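You operate a simulated robot arm through the tools that you are given. There is no shell and no other tool.

Carry out the task below with a simulated robot arm. There is one attempt and no reset: what you move stays moved.

JOB
Stand the short yellow-banded bolt in the yellow-banded split holder, close both halves and slide the ring up. Set down upright: what you pick out.

It is judged by the outcome, as a careful person would: the job done as asked, and still so three seconds after it is handed in. It fails if anything else is knocked over, pushed out of place, dropped, spilled or broken.

ROBOT AND FRAMES
A 7-joint arm with a three-finger gripper, fixed in place. Base frame: the origin is at the foot of the arm, x ahead of it, y to its left, z up; the work surface is at about z = 872. Lengths are in mm, angles in rad, forces in N, time in s.
Its first joint turns from -2.897 to 2.897 rad. Payload 2.69 kg.
Tool frame: the origin (TCP) lies between the finger pads and is the grasp point; the fingertips stand 30 mm ahead of it; z points along the fingers, y is the line along which they close. Largest opening 128 mm; the body of the gripper starts 117 mm behind the TCP.
Orientation is told as [roll, pitch, yaw] about the base's x, y, z axes, in that order, counted from this pose: with the fingers straight down and closing along the base's y, the tool's x points along the base's -x, its y along +y and its z along -z.

CONTROLS
- The arm moves only by the tool send_rows. Its argument "plan" is a list of rows, each an object of numbers (a shift or turn left out is 0, a gripper value left out holds the last): "x", "y", "z": the shift along the tool's x, y, z in mm; "rx", "ry", "rz": the turn, a rotation vector about the tool's x, y, z in rad; "fingers": the gripper command, from -1 (fully open) to 1 (shut), values between in proportion. In form: [{"x": .., "y": .., "z": .., "rx": .., "ry": .., "rz": .., "fingers": ..}, ...]. A call has 1 to 20 rows; each row is the pose to reach, as a shift and turn from the pose commanded when the call began, along the tool's axes at that moment. A row lasts 0.2 s, in which the tool goes at most 50 mm and 0.15 rad; a call with a longer step from one row to the next is refused whole, and so is a gripper value outside its range. Where a pose cannot be reached the arm comes as near as it can. A force on the tool above 90 N (or 10 N above the force at the start of the call, whichever is more), or a blocked arm, ends the call early, and 0.2 s more pass. Each finger halts on what it meets, pressing with about 29 N; the grip force reading is that of the motor and also rises with nothing between the fingers. The clock runs only during rows and for 0.2 s after the last one: add rows that repeat a pose to give the fingers time. It gives the time, the measured TCP pose, the force on the tool (base axes), the opening and the grip force at its end, in the units of the frame above (readings bear some noise), with the torque about the TCP (base axes, N m) and any sound that the robot's microphone picked up, and new pictures: "show" is both (left out), scene, wrist or none.
- Cameras (640 x 400 px; columns grow to the right, rows downward): "scene" is fixed at [219.8, 498.4, 1483.5]; the picture's right is [0.18, -0.98, 0.00], its down [-0.73, -0.14, -0.67] and it looks along [0.66, 0.12, -0.74] (base axes); focal length 246 px, centre (320, 200). "wrist" rides on the gripper at [58, 54, -131] in the tool frame; the picture's right is [-0.68, 0.74, 0.00], its down [-0.62, -0.57, -0.55] and it looks along [-0.40, -0.37, 0.84] (tool axes); focal length 234 px, centre (320, 200). There is no depth. A picture from a camera that has moved, and an enlarged one, comes with that camera's place and axes in the base frame and with its lens.
- slide_trunk(by): slides the trunk up (or, below 0, down) by that many mm; the arm rides with it, the base frame stays. It gives what a move gives, with no picture.
- enlarge(camera, box): a new picture of the part [left, top, right, bottom] of that camera's present view, enlarged. It takes no simulated time.
- close_job(): hands the job in; it is judged then, once.

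Places have to be worked out from the pictures, the camera data and where the tool is seen. Open the gripper and draw the arm clear of the work before you hand the job in, unless the task says otherwise.

The tools are called by a JSON object that holds its "api" and its "payload". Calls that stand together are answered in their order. send_rows: Moves the arm, as the interface text tells. Its arguments: {"type":"object","properties":{"plan":{"type":"array","items":{"type":"object","properties":{"x":{"type":"number"},"y":{"type":"number"},"z":{"type":"number"},"rx":{"type":"number"},"ry":{"type":"number"},"rz":{"type":"number"},"fingers":{"type":"number"}}}},"show":{"type":"string","enum":["both","scene","wrist","none"]}},"required":["plan"]} The other tools are called the same way: slide_trunk (by) slides the trunk up or down; enlarge (camera, box) takes an enlarged picture of a part of a camera's view; close_job () hands the job in.

At the start:

```text
time_s: 0.0
position: [522.9, 506.6, 1247.2]
ee_rot: [0.001, 0.0, -0.001]
contact_force: [-0.2, -0.7, 0.1]
torque: [0.0, -0.01, -0.01]
opening: 127.8
grasp_force: 0.1
trunk travel left (down, up): [-150.0, 200.0]
```

scene: 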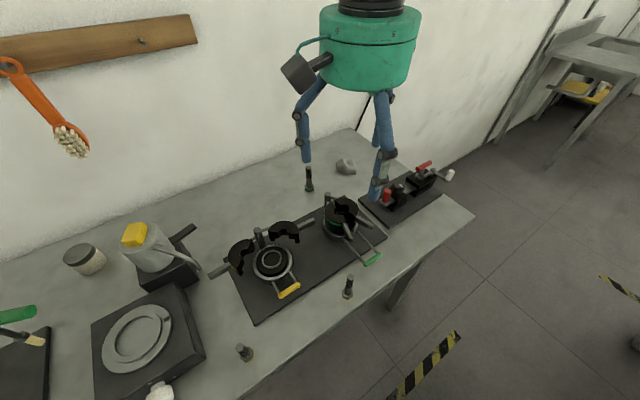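
wrist: 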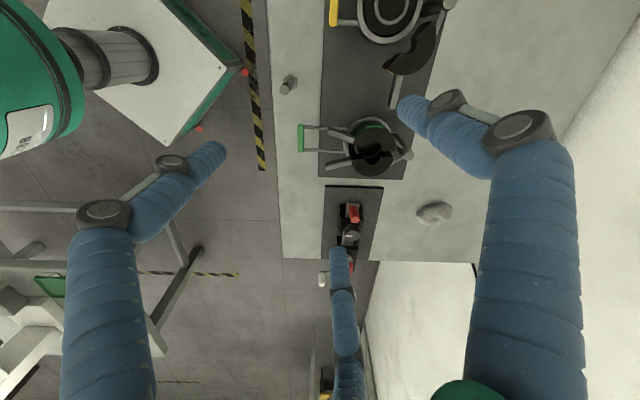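

I'll begin by enlarging the scene to identify bolts and holders.

{"api": "enlarge", "payload": {"camera": "scene", "box": [210, 180, 330, 310]}}

{"api": "enlarge", "payload": {"camera": "scene", "box": [290, 150, 470, 270]}}

{"api": "enlarge", "payload": {"camera": "scene", "box": [220, 260, 380, 380]}}

{"api": "enlarge", "payload": {"camera": "wrist", "box": [270, 0, 450, 200]}}

{"api": "enlarge", "payload": {"camera": "scene", "box": [0, 200, 210, 400]}}

```text
3.08 times, centred on (270, 245) of scene
camera zoom: at [219.8, 498.4, 1483.5], right [0.18, -0.98, 0.0], down [-0.73, -0.14, -0.67], along [0.66, 0.12, -0.74], focal length 756 px, centre (474, 62)
```

zoom: 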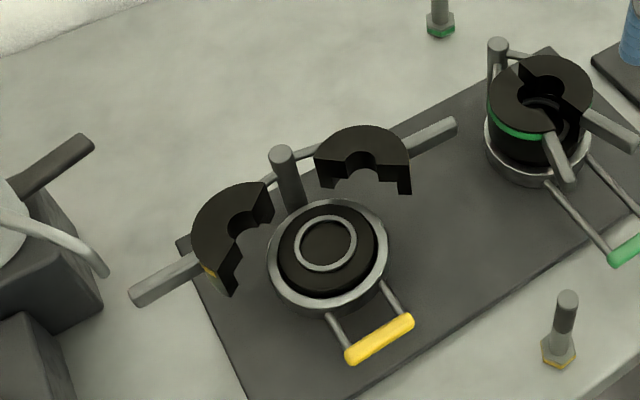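

```text
3.33 times, centred on (380, 210) of scene
camera zoom: at [219.8, 498.4, 1483.5], right [0.18, -0.98, 0.0], down [-0.73, -0.14, -0.67], along [0.66, 0.12, -0.74], focal length 820 px, centre (120, 167)
```

zoom: 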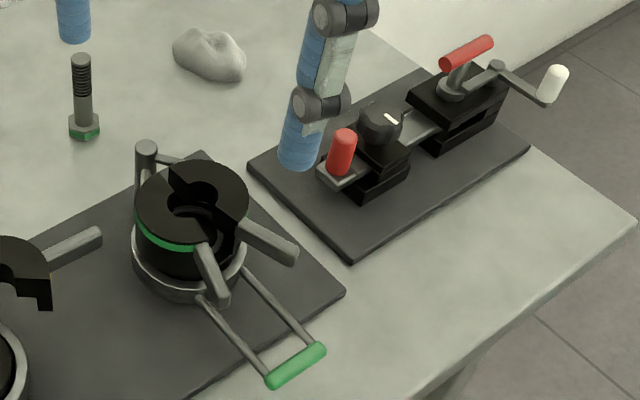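

```text
3.33 times, centred on (300, 320) of scene
camera zoom: at [219.8, 498.4, 1483.5], right [0.18, -0.98, 0.0], down [-0.73, -0.14, -0.67], along [0.66, 0.12, -0.74], focal length 820 px, centre (387, -200)
```

zoom: 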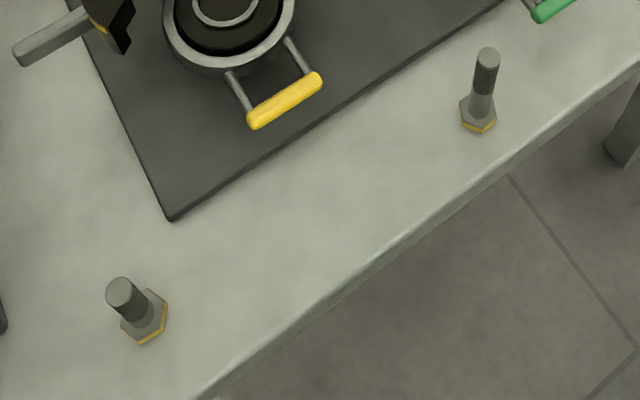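

```text
2.00 times, centred on (360, 100) of wrist
camera zoom: at [465.3, 561.5, 1379.9], right [0.68, 0.74, 0.0], down [0.62, -0.57, 0.55], along [0.4, -0.37, -0.84], focal length 468 px, centre (240, 400)
```

zoom: 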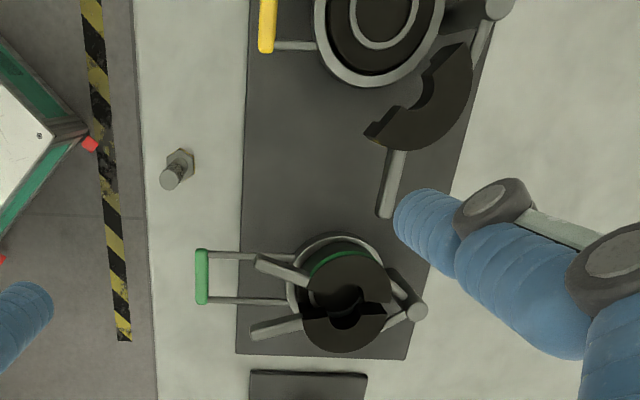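

```text
2.00 times, centred on (105, 300) of scene
camera zoom: at [219.8, 498.4, 1483.5], right [0.18, -0.98, 0.0], down [-0.73, -0.14, -0.67], along [0.66, 0.12, -0.74], focal length 492 px, centre (750, 0)
```

zoom: 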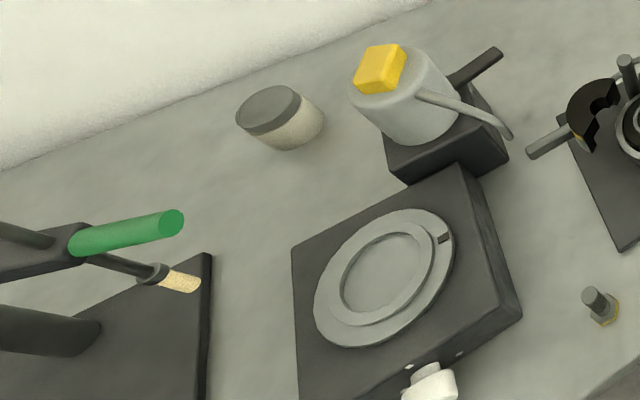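

The gripper looks unusual (a three-pronged appearance), so I'll look closely at it and at the two yellow-banded bolts.

{"api": "enlarge", "payload": {"camera": "scene", "box": [260, 0, 460, 210]}}

{"api": "enlarge", "payload": {"camera": "scene", "box": [325, 265, 375, 305]}}

{"api": "enlarge", "payload": {"camera": "scene", "box": [220, 330, 270, 370]}}

{"api": "enlarge", "payload": {"camera": "wrist", "box": [0, 0, 640, 400]}}

```text
1.90 times, centred on (360, 105) of scene
camera zoom: at [219.8, 498.4, 1483.5], right [0.18, -0.98, 0.0], down [-0.73, -0.14, -0.67], along [0.66, 0.12, -0.74], focal length 468 px, centre (244, 381)
```

zoom: 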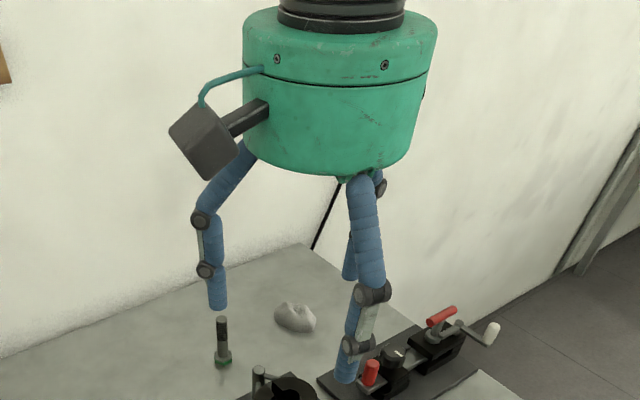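

```text
10.00 times, centred on (350, 285) of scene
camera zoom: at [219.8, 498.4, 1483.5], right [0.18, -0.98, 0.0], down [-0.73, -0.14, -0.67], along [0.66, 0.12, -0.74], focal length 2459 px, centre (20, -650)
```

zoom: 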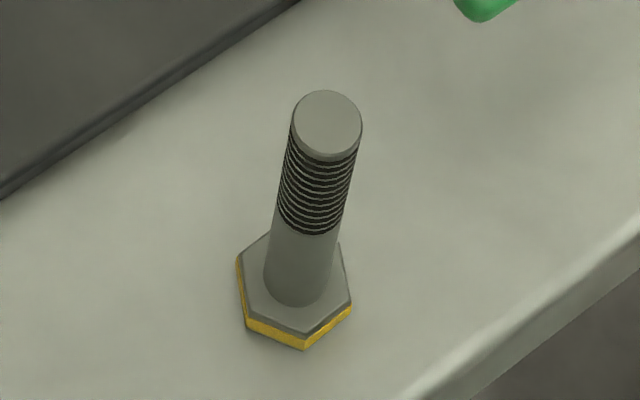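

```text
10.00 times, centred on (245, 350) of scene
camera zoom: at [219.8, 498.4, 1483.5], right [0.18, -0.98, 0.0], down [-0.73, -0.14, -0.67], along [0.66, 0.12, -0.74], focal length 2459 px, centre (1070, -1300)
```

zoom: 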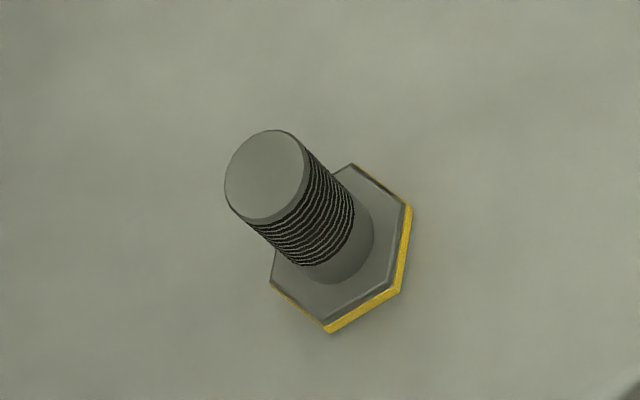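

```text
1.00 times, centred on (320, 200) of wrist (not enlarged: the box is as wide or as high as the picture)
camera zoom: at [465.3, 561.5, 1379.9], right [0.68, 0.74, 0.0], down [0.62, -0.57, 0.55], along [0.4, -0.37, -0.84], focal length 234 px, centre (320, 200)
```

zoom: 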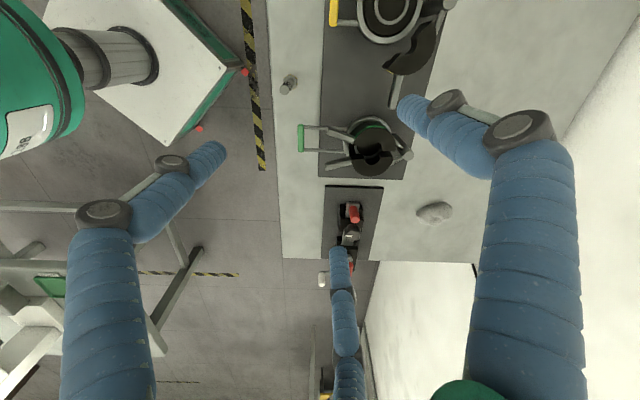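

The bolt at scene (246,354) looks short (about 70 mm, near base (296,667)). The one at (348,287) looks long (about 100 mm). I'll yaw the wrist and shift it to look at the yellow holder from above.

{"api": "send_rows", "payload": {"plan": [{"x": 15, "rz": -0.131}, {"x": 30, "rz": -0.262}, {"x": 45, "rz": -0.393}, {"x": 60, "rz": -0.524}, {"x": 75, "rz": -0.655}, {"x": 90, "rz": -0.786}, {"x": 105, "rz": -0.917}, {"x": 120, "rz": -1.048}, {"x": 135, "rz": -1.179}, {"x": 150, "rz": -1.31}, {"x": 165, "rz": -1.441}, {"x": 176, "rz": -1.571}, {"x": 176, "rz": -1.571}]}}

```text
time_s: 2.8
position: [347.6, 504.4, 1247.9]
ee_rot: [0.001, 0.0, 1.572]
contact_force: [0.5, 0.4, -0.1]
torque: [0.01, -0.02, 0.04]
opening: 127.9
grasp_force: 0.1
trunk travel left (down, up): [-150.0, 200.0]
camera wrist: at [294.5, 447.9, 1380.9], right [-0.74, 0.68, 0.0], down [0.56, 0.62, 0.55], along [0.37, 0.4, -0.84], focal length 234 px, centre (320, 200)
```

scene: 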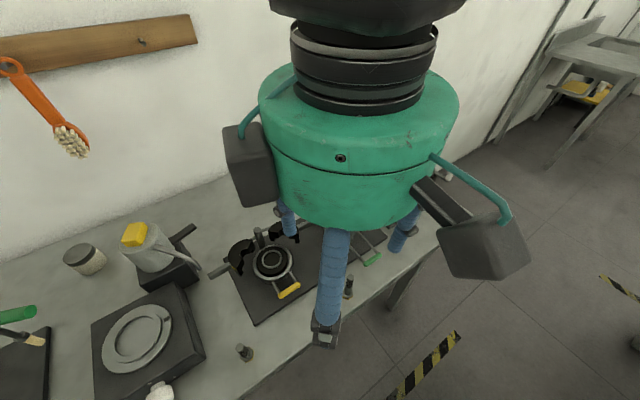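
wrist: 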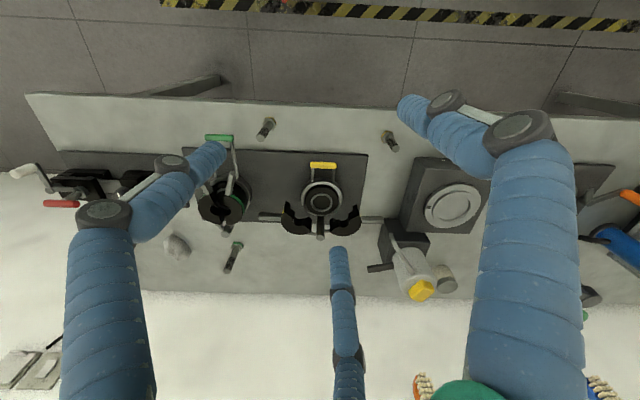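

Now the yellow holder is in view; I'll enlarge it and the bolts.

{"api": "enlarge", "payload": {"camera": "wrist", "box": [250, 140, 400, 240]}}

{"api": "enlarge", "payload": {"camera": "wrist", "box": [360, 110, 420, 165]}}

{"api": "enlarge", "payload": {"camera": "wrist", "box": [180, 110, 280, 280]}}

{"api": "enlarge", "payload": {"camera": "wrist", "box": [280, 170, 370, 230]}}

```text
4.00 times, centred on (325, 190) of wrist
camera zoom: at [294.5, 447.9, 1380.9], right [-0.74, 0.68, 0.0], down [0.56, 0.62, 0.55], along [0.37, 0.4, -0.84], focal length 937 px, centre (300, 240)
```

zoom: 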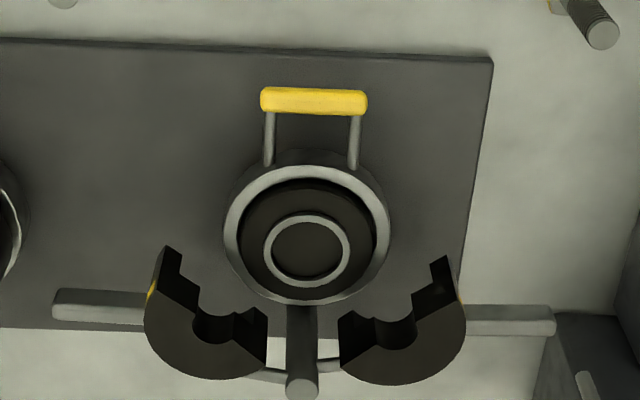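

```text
7.27 times, centred on (390, 138) of wrist
camera zoom: at [294.5, 447.9, 1380.9], right [-0.74, 0.68, 0.0], down [0.56, 0.62, 0.55], along [0.37, 0.4, -0.84], focal length 1703 px, centre (-189, 654)
```

zoom: 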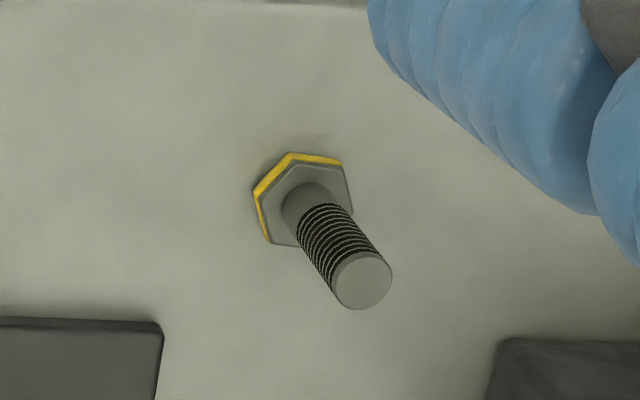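

```text
2.35 times, centred on (230, 195) of wrist
camera zoom: at [294.5, 447.9, 1380.9], right [-0.74, 0.68, 0.0], down [0.56, 0.62, 0.55], along [0.37, 0.4, -0.84], focal length 551 px, centre (532, 212)
```

zoom: 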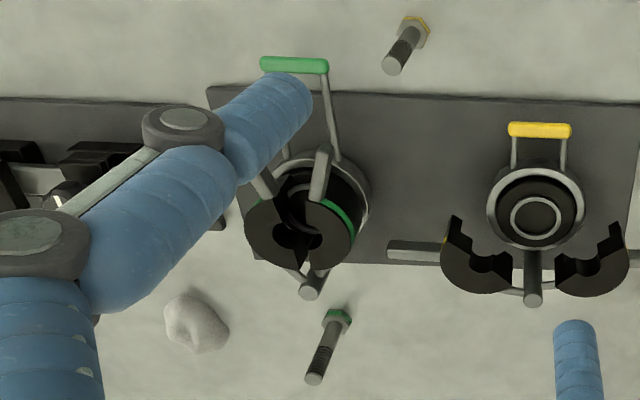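

```text
6.67 times, centred on (325, 200) of wrist
camera zoom: at [294.5, 447.9, 1380.9], right [-0.74, 0.68, 0.0], down [0.56, 0.62, 0.55], along [0.37, 0.4, -0.84], focal length 1561 px, centre (287, 200)
```

zoom: 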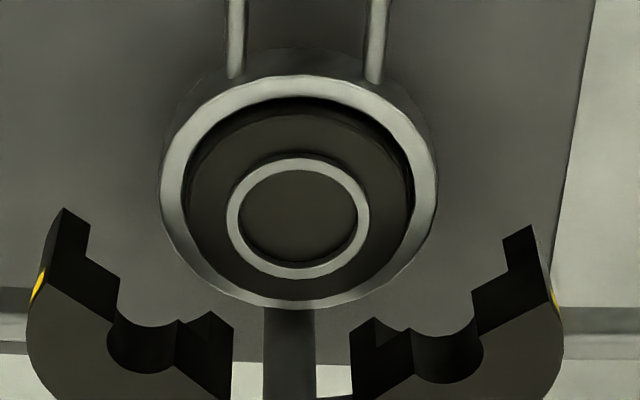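

The yellow holder is empty: a lipped seat, with two stepped halves swung open and the ring down. I'll close the gripper in mid-air to see how the fingers actually behave.

{"api": "send_rows", "payload": {"plan": [{"fingers": 1}, {"fingers": 1}, {"fingers": 1}]}}

```text
time_s: 3.6
position: [347.9, 504.9, 1249.3]
ee_rot: [-0.002, 0.001, 1.571]
contact_force: [0.9, -0.1, 0.5]
torque: [0.01, 0.01, 0.03]
opening: 2.2
grasp_force: 29.3
trunk travel left (down, up): [-150.0, 200.0]
camera wrist: at [294.9, 448.0, 1380.9], right [-0.74, 0.68, 0.0], down [0.57, 0.62, 0.55], along [0.37, 0.4, -0.84], focal length 234 px, centre (320, 200)
```

scene: 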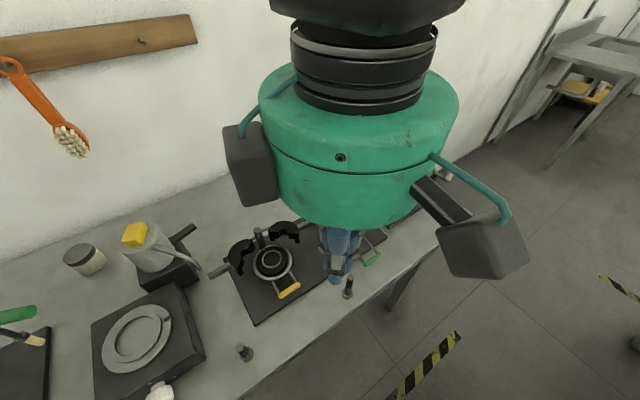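
wrist: 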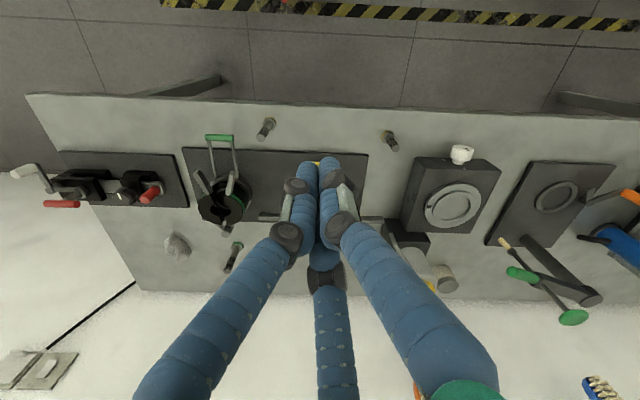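

The three-pronged fingers converge to the TCP. I'll reopen and descend for a closer, more accurate view of the yellow holder.

{"api": "send_rows", "payload": {"plan": [{"fingers": -1, "x": -16, "y": -13, "z": 30}, {"x": -32, "y": -26, "z": 60}, {"x": -48, "y": -39, "z": 90}, {"x": -64, "y": -53, "z": 120}, {"x": -79, "y": -66, "z": 150}, {"x": -79, "y": -66, "z": 150}], "show": "wrist"}}

{"api": "enlarge", "payload": {"camera": "wrist", "box": [200, 80, 440, 280]}}

```text
time_s: 5.0
position: [415.4, 582.3, 1100.0]
ee_rot: [0.0, -0.001, 1.571]
contact_force: [-0.4, 0.8, -1.3]
torque: [-0.07, 0.03, -0.01]
opening: 128.0
grasp_force: 0.1
trunk travel left (down, up): [-150.0, 200.0]
camera wrist: at [362.0, 526.0, 1231.1], right [-0.74, 0.68, 0.0], down [0.57, 0.62, 0.55], along [0.37, 0.4, -0.84], focal length 234 px, centre (320, 200)
```

wrist: 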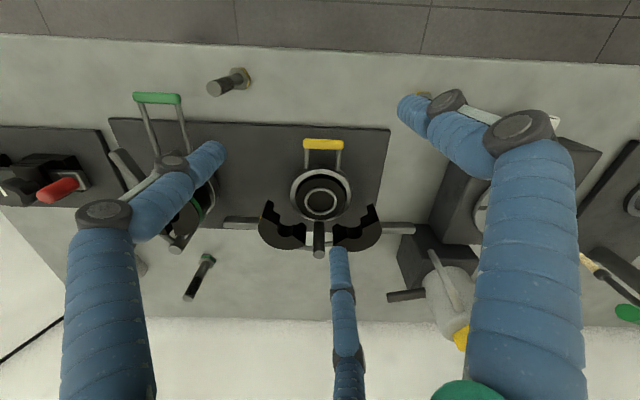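

```text
2.00 times, centred on (320, 180) of wrist
camera zoom: at [362.0, 526.0, 1231.1], right [-0.74, 0.68, 0.0], down [0.57, 0.62, 0.55], along [0.37, 0.4, -0.84], focal length 468 px, centre (320, 240)
```

zoom: 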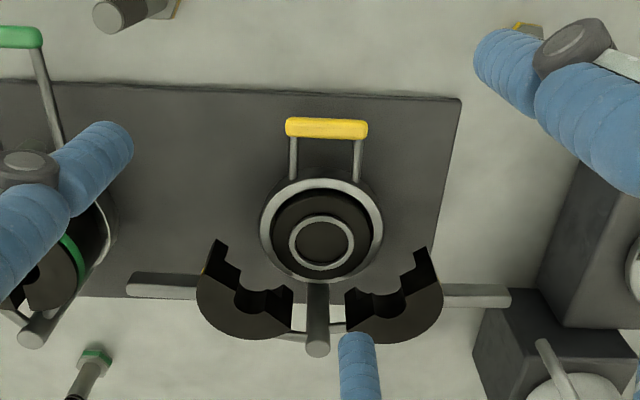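

I'll zoom further for precise measurement.

{"api": "enlarge", "payload": {"camera": "wrist", "box": [250, 130, 390, 220]}}

{"api": "enlarge", "payload": {"camera": "wrist", "box": [250, 180, 390, 270]}}

```text
4.44 times, centred on (320, 175) of wrist
camera zoom: at [362.0, 526.0, 1231.1], right [-0.74, 0.68, 0.0], down [0.57, 0.62, 0.55], along [0.37, 0.4, -0.84], focal length 1041 px, centre (320, 311)
```

zoom: 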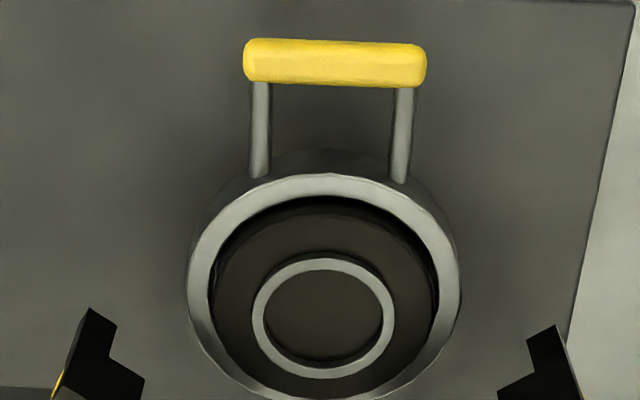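

```text
4.44 times, centred on (320, 225) of wrist
camera zoom: at [362.0, 526.0, 1231.1], right [-0.74, 0.68, 0.0], down [0.57, 0.62, 0.55], along [0.37, 0.4, -0.84], focal length 1041 px, centre (320, 89)
```

zoom: 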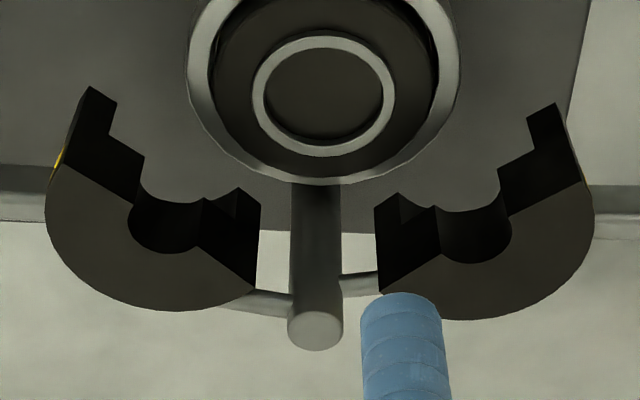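

The seat seems to be at z≈926 but both views share a direction, so I need a crossed view for depth. I'll rotate back to yaw 0 on the other side.

{"api": "send_rows", "payload": {"plan": [{"x": -15, "rz": 0.131}, {"x": -30, "rz": 0.262}, {"x": -45, "y": 1, "rz": 0.393}, {"x": -60, "y": 2, "rz": 0.524}, {"x": -75, "y": 3, "rz": 0.655}, {"x": -90, "y": 3, "rz": 0.786}, {"x": -105, "y": 4, "rz": 0.917}, {"x": -120, "y": 4, "rz": 1.048}, {"x": -135, "y": 5, "rz": 1.179}, {"x": -150, "y": 6, "rz": 1.31}, {"x": -160, "y": 6, "rz": 1.441}, {"x": -166, "y": 6, "rz": 1.571}, {"x": -166, "y": 6, "rz": 1.571}], "show": "wrist"}}

{"api": "enlarge", "payload": {"camera": "wrist", "box": [240, 130, 400, 250]}}

```text
time_s: 7.8
position: [409.3, 751.8, 1098.1]
ee_rot: [-0.001, 0.001, -0.003]
contact_force: [-0.3, -0.9, -0.2]
torque: [0.0, 0.01, 0.0]
opening: 128.0
grasp_force: 0.0
trunk travel left (down, up): [-150.0, 200.0]
camera wrist: at [350.3, 807.3, 1229.6], right [0.68, 0.74, 0.0], down [0.61, -0.57, 0.55], along [0.4, -0.37, -0.84], focal length 234 px, centre (320, 200)
```

wrist: 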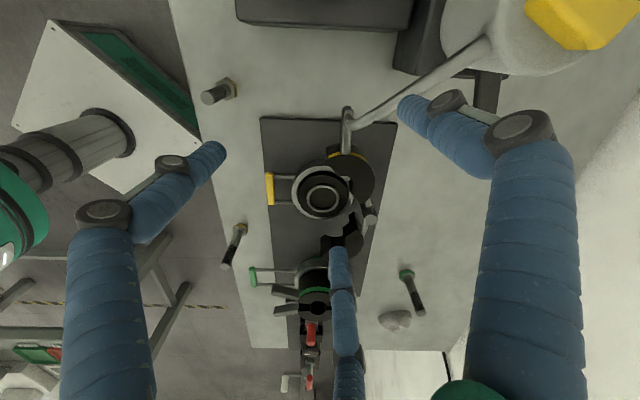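

```text
3.33 times, centred on (320, 190) of wrist
camera zoom: at [350.3, 807.3, 1229.6], right [0.68, 0.74, 0.0], down [0.61, -0.57, 0.55], along [0.4, -0.37, -0.84], focal length 781 px, centre (320, 233)
```

zoom: 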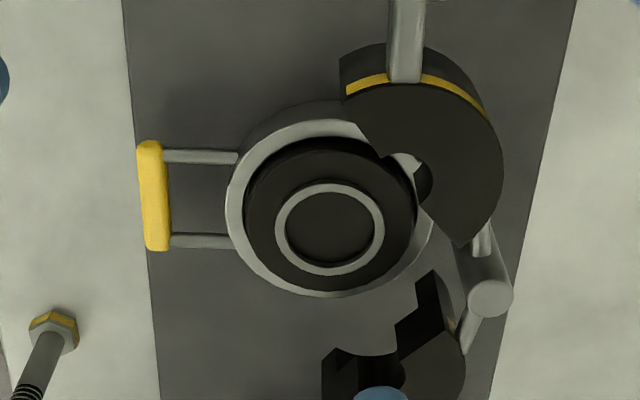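

I've got a good fix: seat lip near (499,676,922), hinge post near (547,723,970), yellow handle bar near (437,616,900). The coffee pot's spout hangs over the end of the right half's handle. Next I'll zoom on the short bolt and the pot from this view.

{"api": "enlarge", "payload": {"camera": "wrist", "box": [190, 65, 250, 120]}}

{"api": "enlarge", "payload": {"camera": "wrist", "box": [320, 0, 640, 200]}}

{"api": "enlarge", "payload": {"camera": "scene", "box": [110, 200, 270, 310]}}

{"api": "enlarge", "payload": {"camera": "wrist", "box": [250, 230, 390, 330]}}

```text
7.27 times, centred on (220, 92) of wrist
camera zoom: at [350.3, 807.3, 1229.6], right [0.68, 0.74, 0.0], down [0.61, -0.57, 0.55], along [0.4, -0.37, -0.84], focal length 1703 px, centre (1047, 982)
```

zoom: 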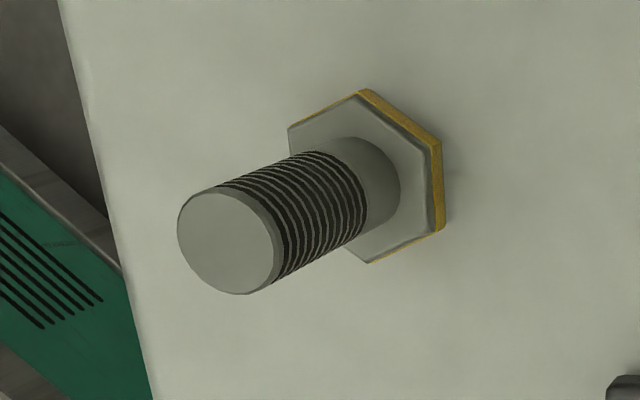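

```text
2.00 times, centred on (480, 100) of wrist
camera zoom: at [350.3, 807.3, 1229.6], right [0.68, 0.74, 0.0], down [0.61, -0.57, 0.55], along [0.4, -0.37, -0.84], focal length 468 px, centre (0, 400)
```

zoom: 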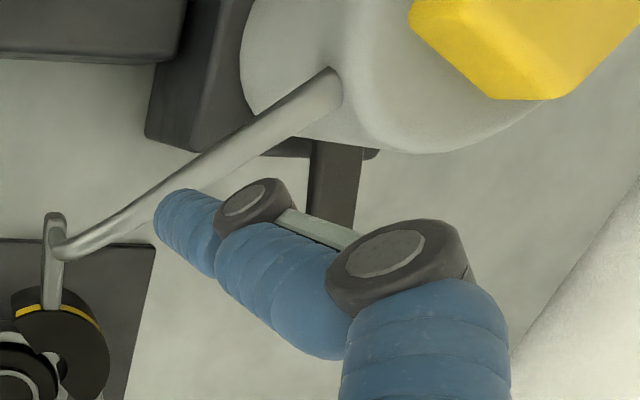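

```text
3.64 times, centred on (190, 255) of scene
camera zoom: at [219.8, 498.4, 1483.5], right [0.18, -0.98, 0.0], down [-0.73, -0.14, -0.67], along [0.66, 0.12, -0.74], focal length 894 px, centre (793, 0)
```

zoom: 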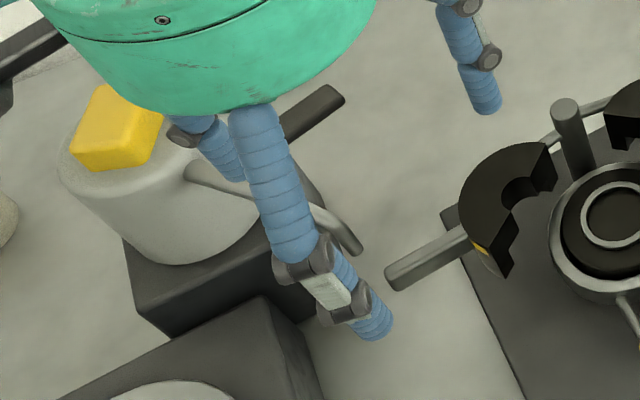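

```text
4.00 times, centred on (320, 280) of wrist
camera zoom: at [350.3, 807.3, 1229.6], right [0.68, 0.74, 0.0], down [0.61, -0.57, 0.55], along [0.4, -0.37, -0.84], focal length 937 px, centre (320, -120)
```

zoom: 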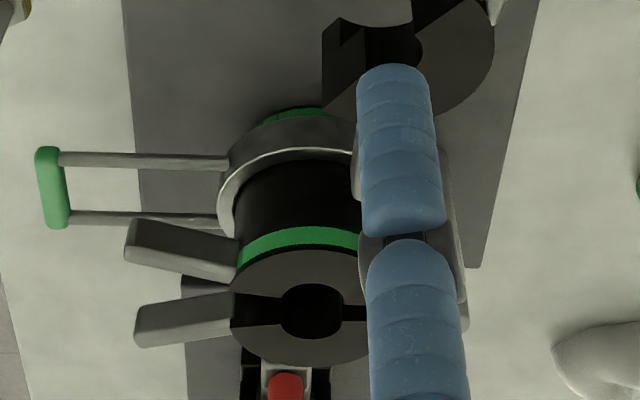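

The short bolt is upright near (297,675), with its top at about z=932 (60 mm long). I'll move directly above it with yaw −45° and check alignment on the tool axis.

{"api": "send_rows", "payload": {"plan": [{"x": 19, "y": -13, "z": 10, "rz": 0.131}, {"x": 38, "y": -26, "z": 20, "rz": 0.262}, {"x": 57, "y": -39, "z": 30, "rz": 0.393}, {"x": 76, "y": -52, "z": 40, "rz": 0.524}, {"x": 95, "y": -65, "z": 50, "rz": 0.655}, {"x": 112, "y": -77, "z": 58, "rz": 0.782}, {"x": 112, "y": -77, "z": 58, "rz": 0.782}]}}

{"api": "enlarge", "payload": {"camera": "wrist", "box": [270, 90, 370, 190]}}

```text
time_s: 9.4
position: [296.1, 673.8, 1040.0]
ee_rot: [0.001, 0.001, -0.783]
contact_force: [-0.4, -0.2, -0.1]
torque: [-0.01, -0.01, 0.01]
opening: 128.3
grasp_force: 0.1
trunk travel left (down, up): [-150.0, 200.0]
camera wrist: at [293.3, 754.7, 1172.1], right [1.0, 0.04, 0.0], down [0.04, -0.84, 0.55], along [0.02, -0.55, -0.84], focal length 234 px, centre (320, 200)
```

scene: 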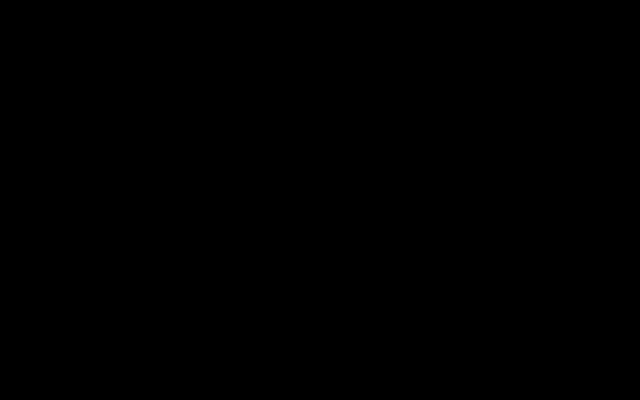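
wrist: 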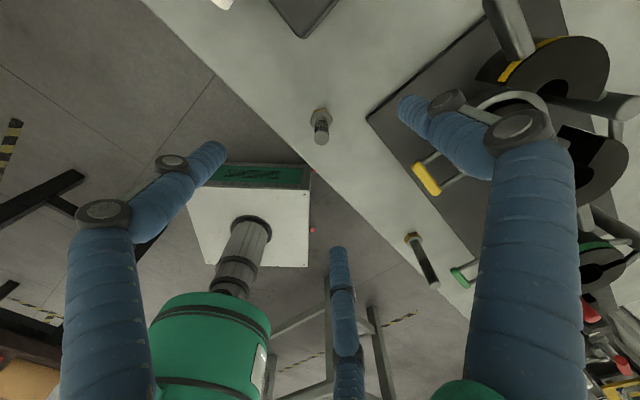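

```text
4.00 times, centred on (320, 140) of wrist
camera zoom: at [293.3, 754.7, 1172.1], right [1.0, 0.04, 0.0], down [0.04, -0.84, 0.55], along [0.02, -0.55, -0.84], focal length 937 px, centre (320, 440)
```

zoom: 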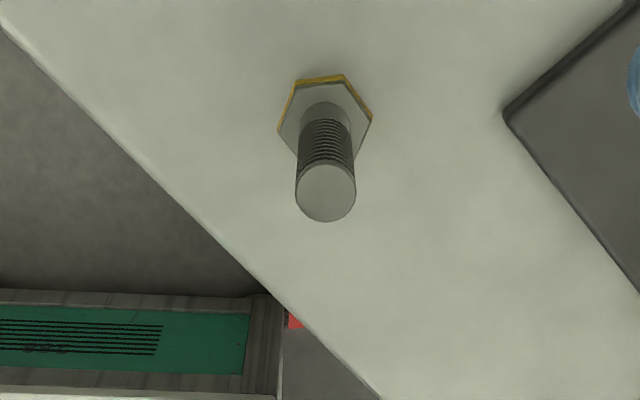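

The bolt sits almost exactly on the tool axis, a few mm off. I'll drop to TCP z≈985 with a narrower opening for a finer check before gripping.

{"api": "send_rows", "payload": {"plan": [{"x": 0.5, "y": 1.6, "z": 28, "fingers": -0.2}, {"x": 1.0, "y": 3.2, "z": 55, "fingers": -0.2}, {"x": 1.0, "y": 3.2, "z": 55, "fingers": -0.2}], "show": "wrist"}}

{"api": "enlarge", "payload": {"camera": "wrist", "box": [270, 100, 370, 200]}}

```text
time_s: 10.2
position: [300.4, 679.2, 985.3]
ee_rot: [0.002, 0.002, -0.782]
contact_force: [0.7, 0.6, -0.4]
torque: [-0.03, 0.03, 0.04]
opening: 76.9
grasp_force: 0.0
trunk travel left (down, up): [-150.0, 200.0]
camera wrist: at [296.3, 758.9, 1117.4], right [1.0, 0.05, 0.0], down [0.04, -0.83, 0.55], along [0.03, -0.55, -0.84], focal length 234 px, centre (320, 200)
```

wrist: 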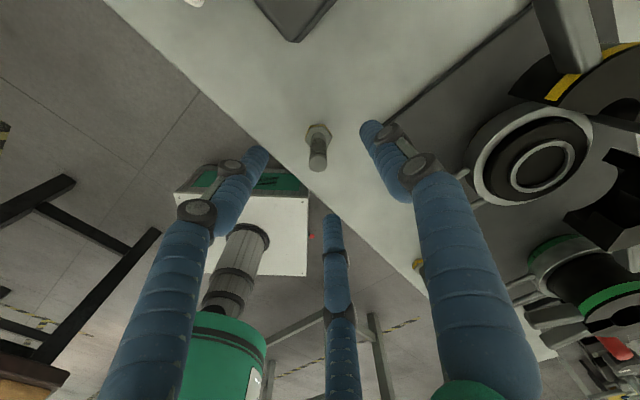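

```text
4.00 times, centred on (320, 150) of wrist
camera zoom: at [296.3, 758.9, 1117.4], right [1.0, 0.05, 0.0], down [0.04, -0.83, 0.55], along [0.03, -0.55, -0.84], focal length 937 px, centre (320, 400)
```

zoom: 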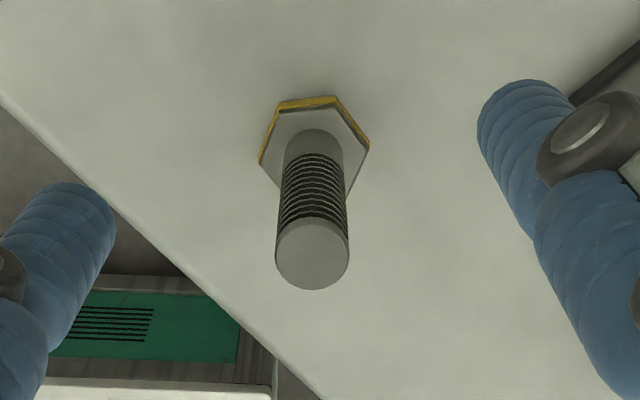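

The bolt's vertical line now coincides with the tool axis to about 1–2 mm (top ≈941, head top ≈882). I'll correct 1.3 mm and descend so the tips stay above the head.

{"api": "send_rows", "payload": {"plan": [{"x": 0.9, "y": -0.9, "z": 20}, {"x": 0.9, "y": -0.9, "z": 40}, {"x": 0.9, "y": -0.9, "z": 58}, {"x": 0.9, "y": -0.9, "z": 58}], "show": "both"}}

{"api": "enlarge", "payload": {"camera": "wrist", "box": [260, 110, 380, 230]}}

```text
time_s: 11.2
position: [299.2, 678.9, 925.9]
ee_rot: [0.0, -0.001, -0.781]
contact_force: [-0.4, 0.1, 0.2]
torque: [-0.02, -0.03, -0.01]
opening: 76.7
grasp_force: 0.0
trunk travel left (down, up): [-150.0, 200.0]
camera wrist: at [295.0, 758.8, 1058.0], right [1.0, 0.05, 0.0], down [0.04, -0.83, 0.55], along [0.02, -0.55, -0.84], focal length 234 px, centre (320, 200)
```

scene: 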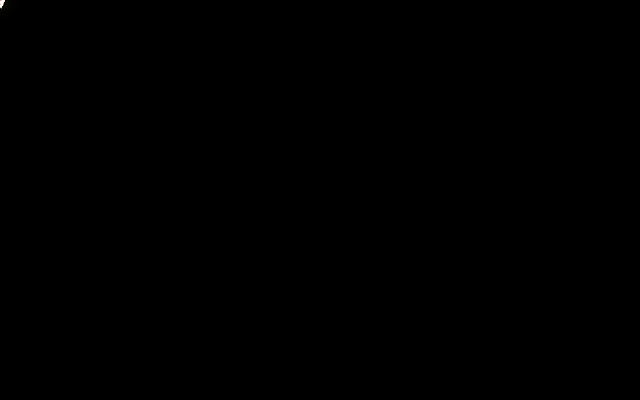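
wrist: 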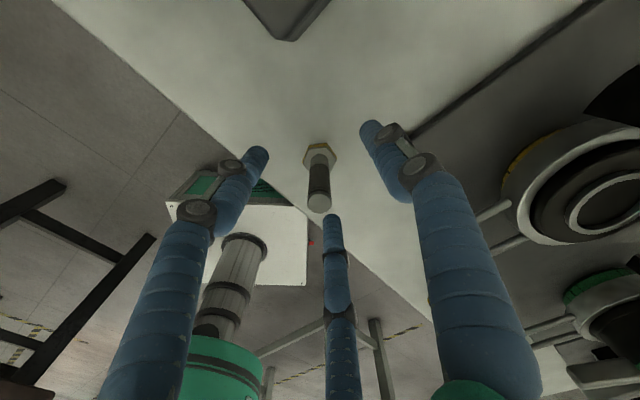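

```text
3.33 times, centred on (320, 170) of wrist
camera zoom: at [295.0, 758.8, 1058.0], right [1.0, 0.05, 0.0], down [0.04, -0.83, 0.55], along [0.02, -0.55, -0.84], focal length 781 px, centre (320, 300)
```

zoom: 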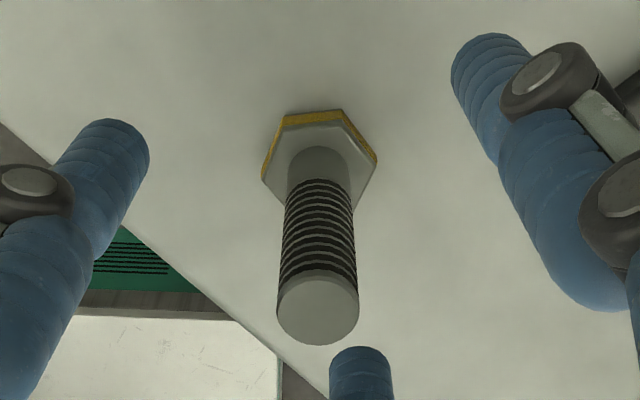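

The bolt top is centred on the tool axis (consistent with z≈939). I'll close in steps onto the shaft.

{"api": "send_rows", "payload": {"plan": [{"fingers": 0.3}, {"fingers": 0.55}, {"fingers": 0.65}, {"fingers": 0.72}, {"fingers": 0.8}, {"fingers": 1}, {"fingers": 1}], "show": "wrist"}}

{"api": "enlarge", "payload": {"camera": "wrist", "box": [260, 110, 380, 230]}}

```text
time_s: 12.8
position: [298.3, 678.5, 927.2]
ee_rot: [0.001, 0.001, -0.781]
contact_force: [-0.3, 0.0, 0.3]
torque: [0.03, 0.03, 0.0]
opening: 14.8
grasp_force: 28.9
trunk travel left (down, up): [-150.0, 200.0]
camera wrist: at [294.9, 758.7, 1058.3], right [1.0, 0.05, 0.0], down [0.04, -0.83, 0.55], along [0.03, -0.55, -0.84], focal length 234 px, centre (320, 200)
```

wrist: 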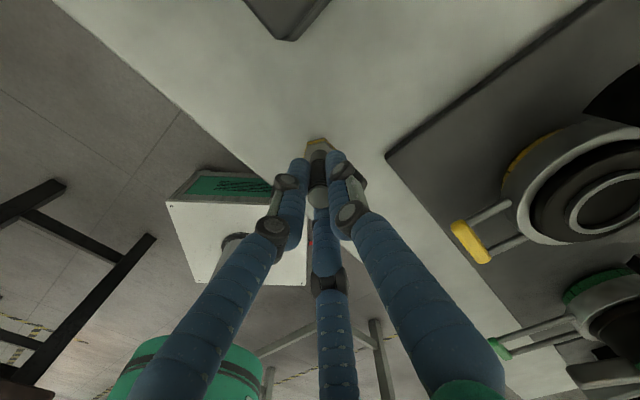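

```text
3.33 times, centred on (320, 170) of wrist
camera zoom: at [294.9, 758.7, 1058.3], right [1.0, 0.05, 0.0], down [0.04, -0.83, 0.55], along [0.03, -0.55, -0.84], focal length 781 px, centre (320, 300)
```

zoom: 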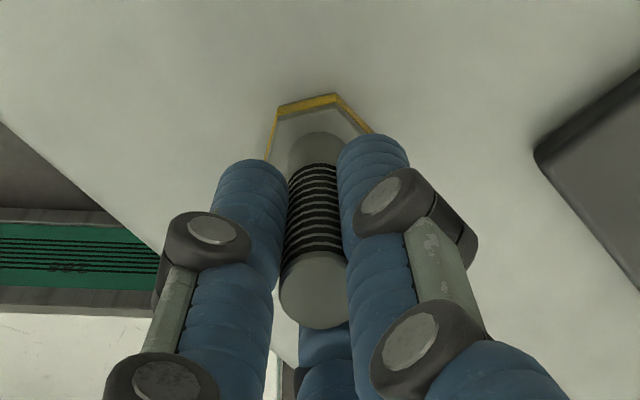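

The bolt is gripped (opening 14.8 mm). Next I lift it straight up, then carry it above the seat.

{"api": "send_rows", "payload": {"plan": [{"z": -20}, {"z": -60}, {"z": -110}, {"z": -110}], "show": "wrist"}}

{"api": "send_rows", "payload": {"plan": [{"x": -29, "y": 28}, {"x": -58, "y": 56}, {"x": -87, "y": 84}, {"x": -116, "y": 112}, {"x": -143.8, "y": 139.7}, {"x": -143.8, "y": 139.7}, {"x": -143.8, "y": 139.7}], "show": "both"}}

{"api": "enlarge", "payload": {"camera": "wrist", "box": [220, 60, 420, 220]}}

```text
time_s: 13.8
position: [296.7, 680.6, 1035.1]
ee_rot: [-0.001, 0.001, -0.782]
contact_force: [-0.5, -0.3, -0.8]
torque: [0.03, 0.0, -0.03]
opening: 14.9
grasp_force: 29.2
trunk travel left (down, up): [-150.0, 200.0]
camera wrist: at [293.9, 761.6, 1167.7], right [1.0, 0.05, 0.0], down [0.04, -0.84, 0.55], along [0.03, -0.55, -0.84], focal length 234 px, centre (320, 200)
```

wrist: 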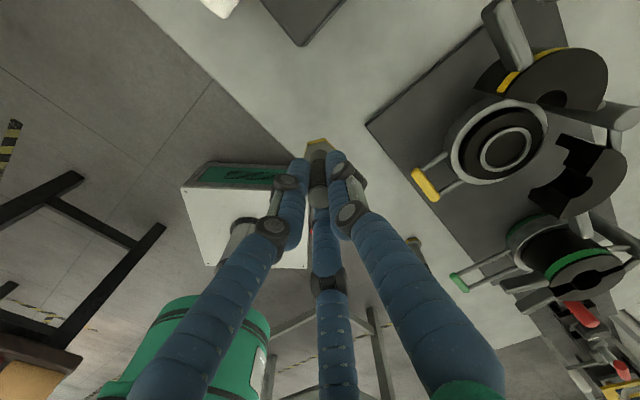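

```text
time_s: 15.4
position: [499.7, 674.7, 1037.6]
ee_rot: [-0.002, 0.0, -0.781]
contact_force: [-0.1, -0.6, -2.0]
torque: [0.02, -0.01, 0.01]
opening: 15.0
grasp_force: 28.8
trunk travel left (down, up): [-150.0, 200.0]
camera wrist: at [495.8, 755.4, 1170.2], right [1.0, 0.05, 0.0], down [0.04, -0.84, 0.55], along [0.03, -0.55, -0.84], focal length 234 px, centre (320, 200)
```

scene: 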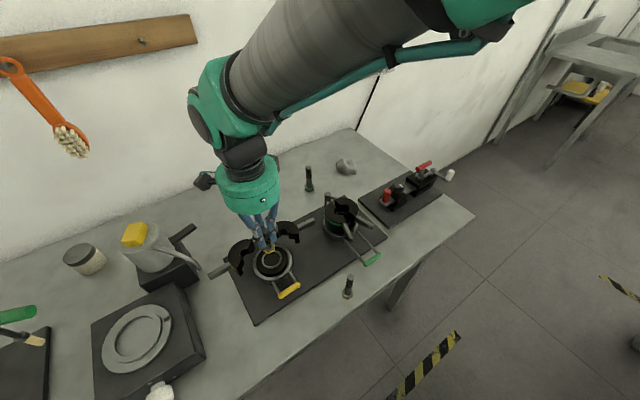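
wrist: 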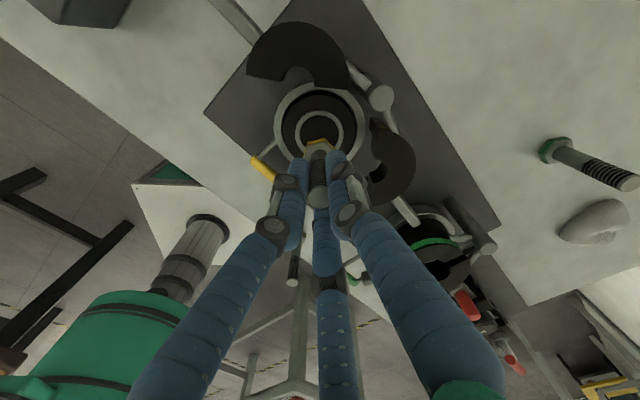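

```text
2.50 times, centred on (320, 140) of wrist
camera zoom: at [495.8, 755.4, 1170.2], right [1.0, 0.05, 0.0], down [0.04, -0.84, 0.55], along [0.03, -0.55, -0.84], focal length 585 px, centre (320, 350)
```

zoom: 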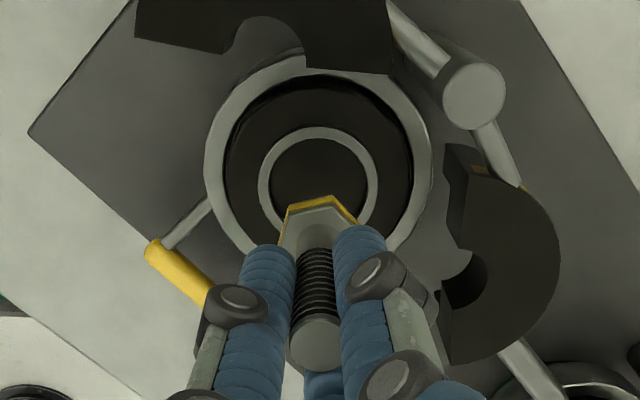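

The seat is centred under the tool axis within about 1 mm. I'll descend to just above the lip and check.

{"api": "send_rows", "payload": {"plan": [{"z": 20}, {"z": 40}, {"z": 55}, {"z": 55}], "show": "both"}}

{"api": "enlarge", "payload": {"camera": "wrist", "box": [240, 80, 400, 210]}}

{"api": "enlarge", "payload": {"camera": "scene", "box": [220, 210, 320, 300]}}

```text
time_s: 16.4
position: [498.4, 674.5, 986.0]
ee_rot: [0.005, 0.0, -0.783]
contact_force: [1.6, -1.7, 27.4]
torque: [-0.23, -0.02, 0.03]
opening: 15.0
grasp_force: 29.2
trunk travel left (down, up): [-150.0, 200.0]
camera wrist: at [494.9, 756.4, 1119.0], right [1.0, 0.05, 0.0], down [0.04, -0.84, 0.55], along [0.03, -0.54, -0.84], focal length 234 px, centre (320, 200)
```

scene: 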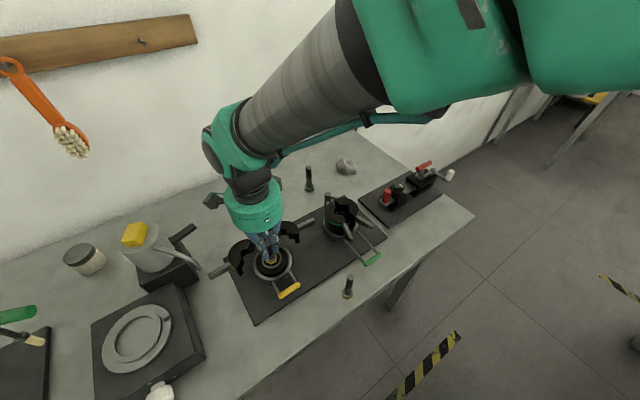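
wrist: 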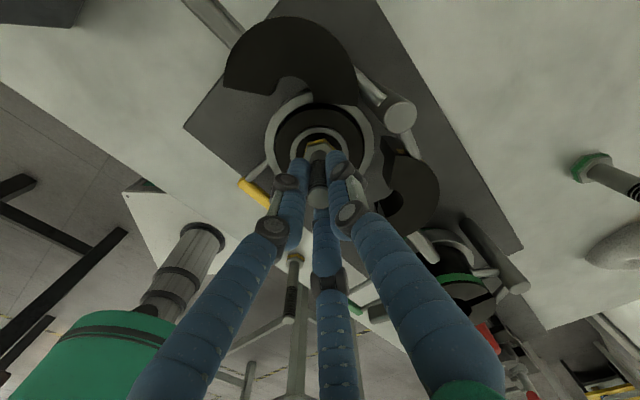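

```text
3.08 times, centred on (320, 145) of wrist
camera zoom: at [494.9, 756.4, 1119.0], right [1.0, 0.05, 0.0], down [0.04, -0.84, 0.55], along [0.03, -0.54, -0.84], focal length 720 px, centre (320, 369)
```

zoom: 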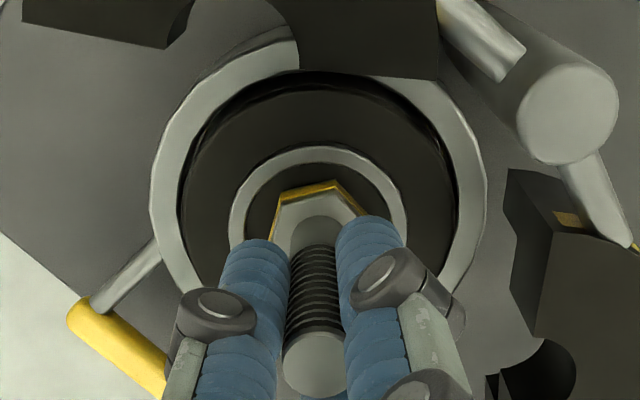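

```text
4.44 times, centred on (270, 255) of scene
camera zoom: at [219.8, 498.4, 1483.5], right [0.18, -0.98, 0.0], down [-0.73, -0.14, -0.67], along [0.66, 0.12, -0.74], focal length 1093 px, centre (542, -44)
```

zoom: 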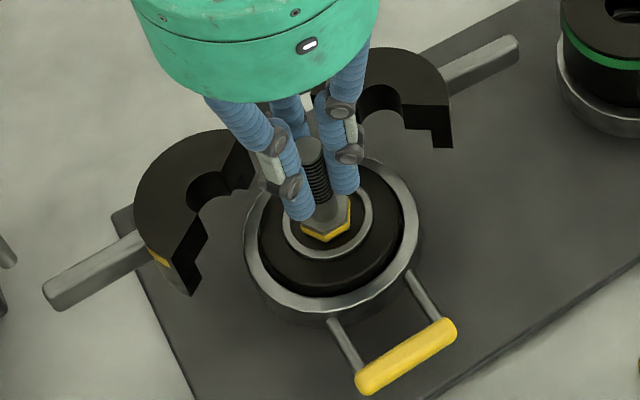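

The bolt bottomed out at TCP z≈986 (27 N) with the head visibly inside the lip. I'll relieve the push by about 3 mm and check that the force falls.

{"api": "send_rows", "payload": {"plan": [{"z": -2.5}, {"z": -2.5}, {"z": -2.5}], "show": "wrist"}}

{"api": "enlarge", "payload": {"camera": "wrist", "box": [270, 100, 370, 180]}}

{"api": "enlarge", "payload": {"camera": "scene", "box": [245, 240, 305, 290]}}

```text
time_s: 17.2
position: [497.5, 674.8, 985.3]
ee_rot: [0.003, 0.0, -0.783]
contact_force: [6.4, 5.4, 20.5]
torque: [0.36, -0.4, 0.01]
opening: 14.7
grasp_force: 28.8
trunk travel left (down, up): [-150.0, 200.0]
camera wrist: at [494.0, 756.0, 1118.6], right [1.0, 0.05, 0.0], down [0.04, -0.84, 0.55], along [0.03, -0.55, -0.84], focal length 234 px, centre (320, 200)
```

wrist: 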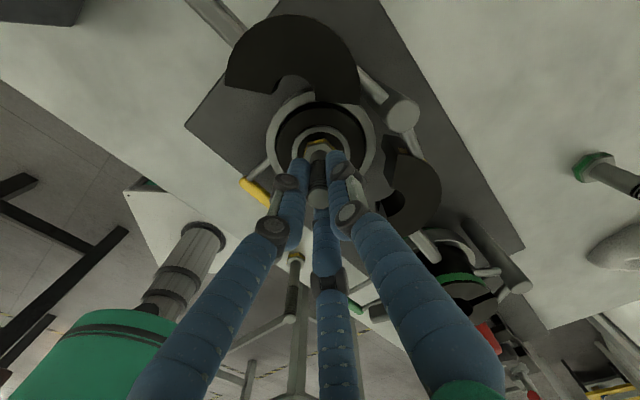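

```text
5.00 times, centred on (320, 140) of wrist
camera zoom: at [494.0, 756.0, 1118.6], right [1.0, 0.05, 0.0], down [0.04, -0.84, 0.55], along [0.03, -0.55, -0.84], focal length 1171 px, centre (320, 500)
```

zoom: 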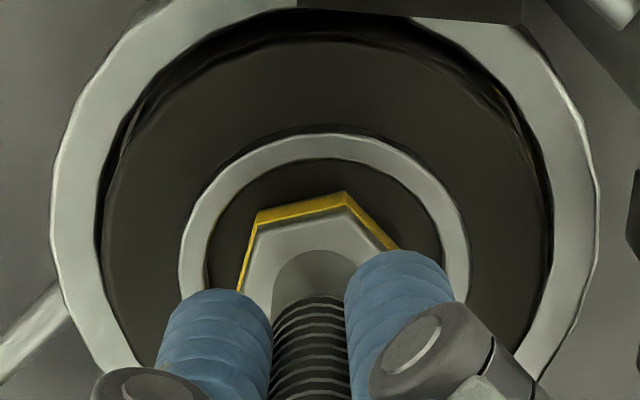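

```text
8.00 times, centred on (275, 265) of scene
camera zoom: at [219.8, 498.4, 1483.5], right [0.18, -0.98, 0.0], down [-0.73, -0.14, -0.67], along [0.66, 0.12, -0.74], focal length 1967 px, centre (680, -320)
```

zoom: 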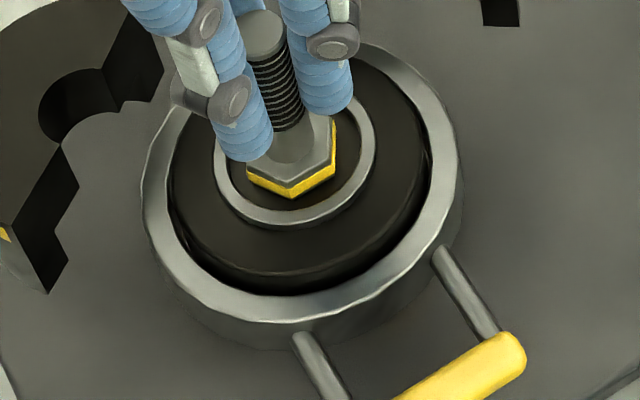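

The head is clearly sitting inside the lip, roughly centred. Some push force remains, so I'll raise a bit more.

{"api": "send_rows", "payload": {"plan": [{"z": -2}, {"z": -2}], "show": "none"}}

```text
time_s: 17.8
position: [496.4, 673.6, 985.7]
ee_rot: [-0.001, 0.0, -0.782]
contact_force: [4.1, 3.2, 13.2]
torque: [0.15, -0.26, 0.02]
opening: 15.0
grasp_force: 29.1
trunk travel left (down, up): [-150.0, 200.0]
```

{"api": "send_rows", "payload": {"plan": [{"z": -2}, {"z": -2}], "show": "none"}}

```text
time_s: 18.4
position: [495.6, 675.2, 986.7]
ee_rot: [-0.004, 0.0, -0.783]
contact_force: [-0.6, -0.8, -1.9]
torque: [-0.04, 0.04, 0.0]
opening: 15.1
grasp_force: 28.8
trunk travel left (down, up): [-150.0, 200.0]
```

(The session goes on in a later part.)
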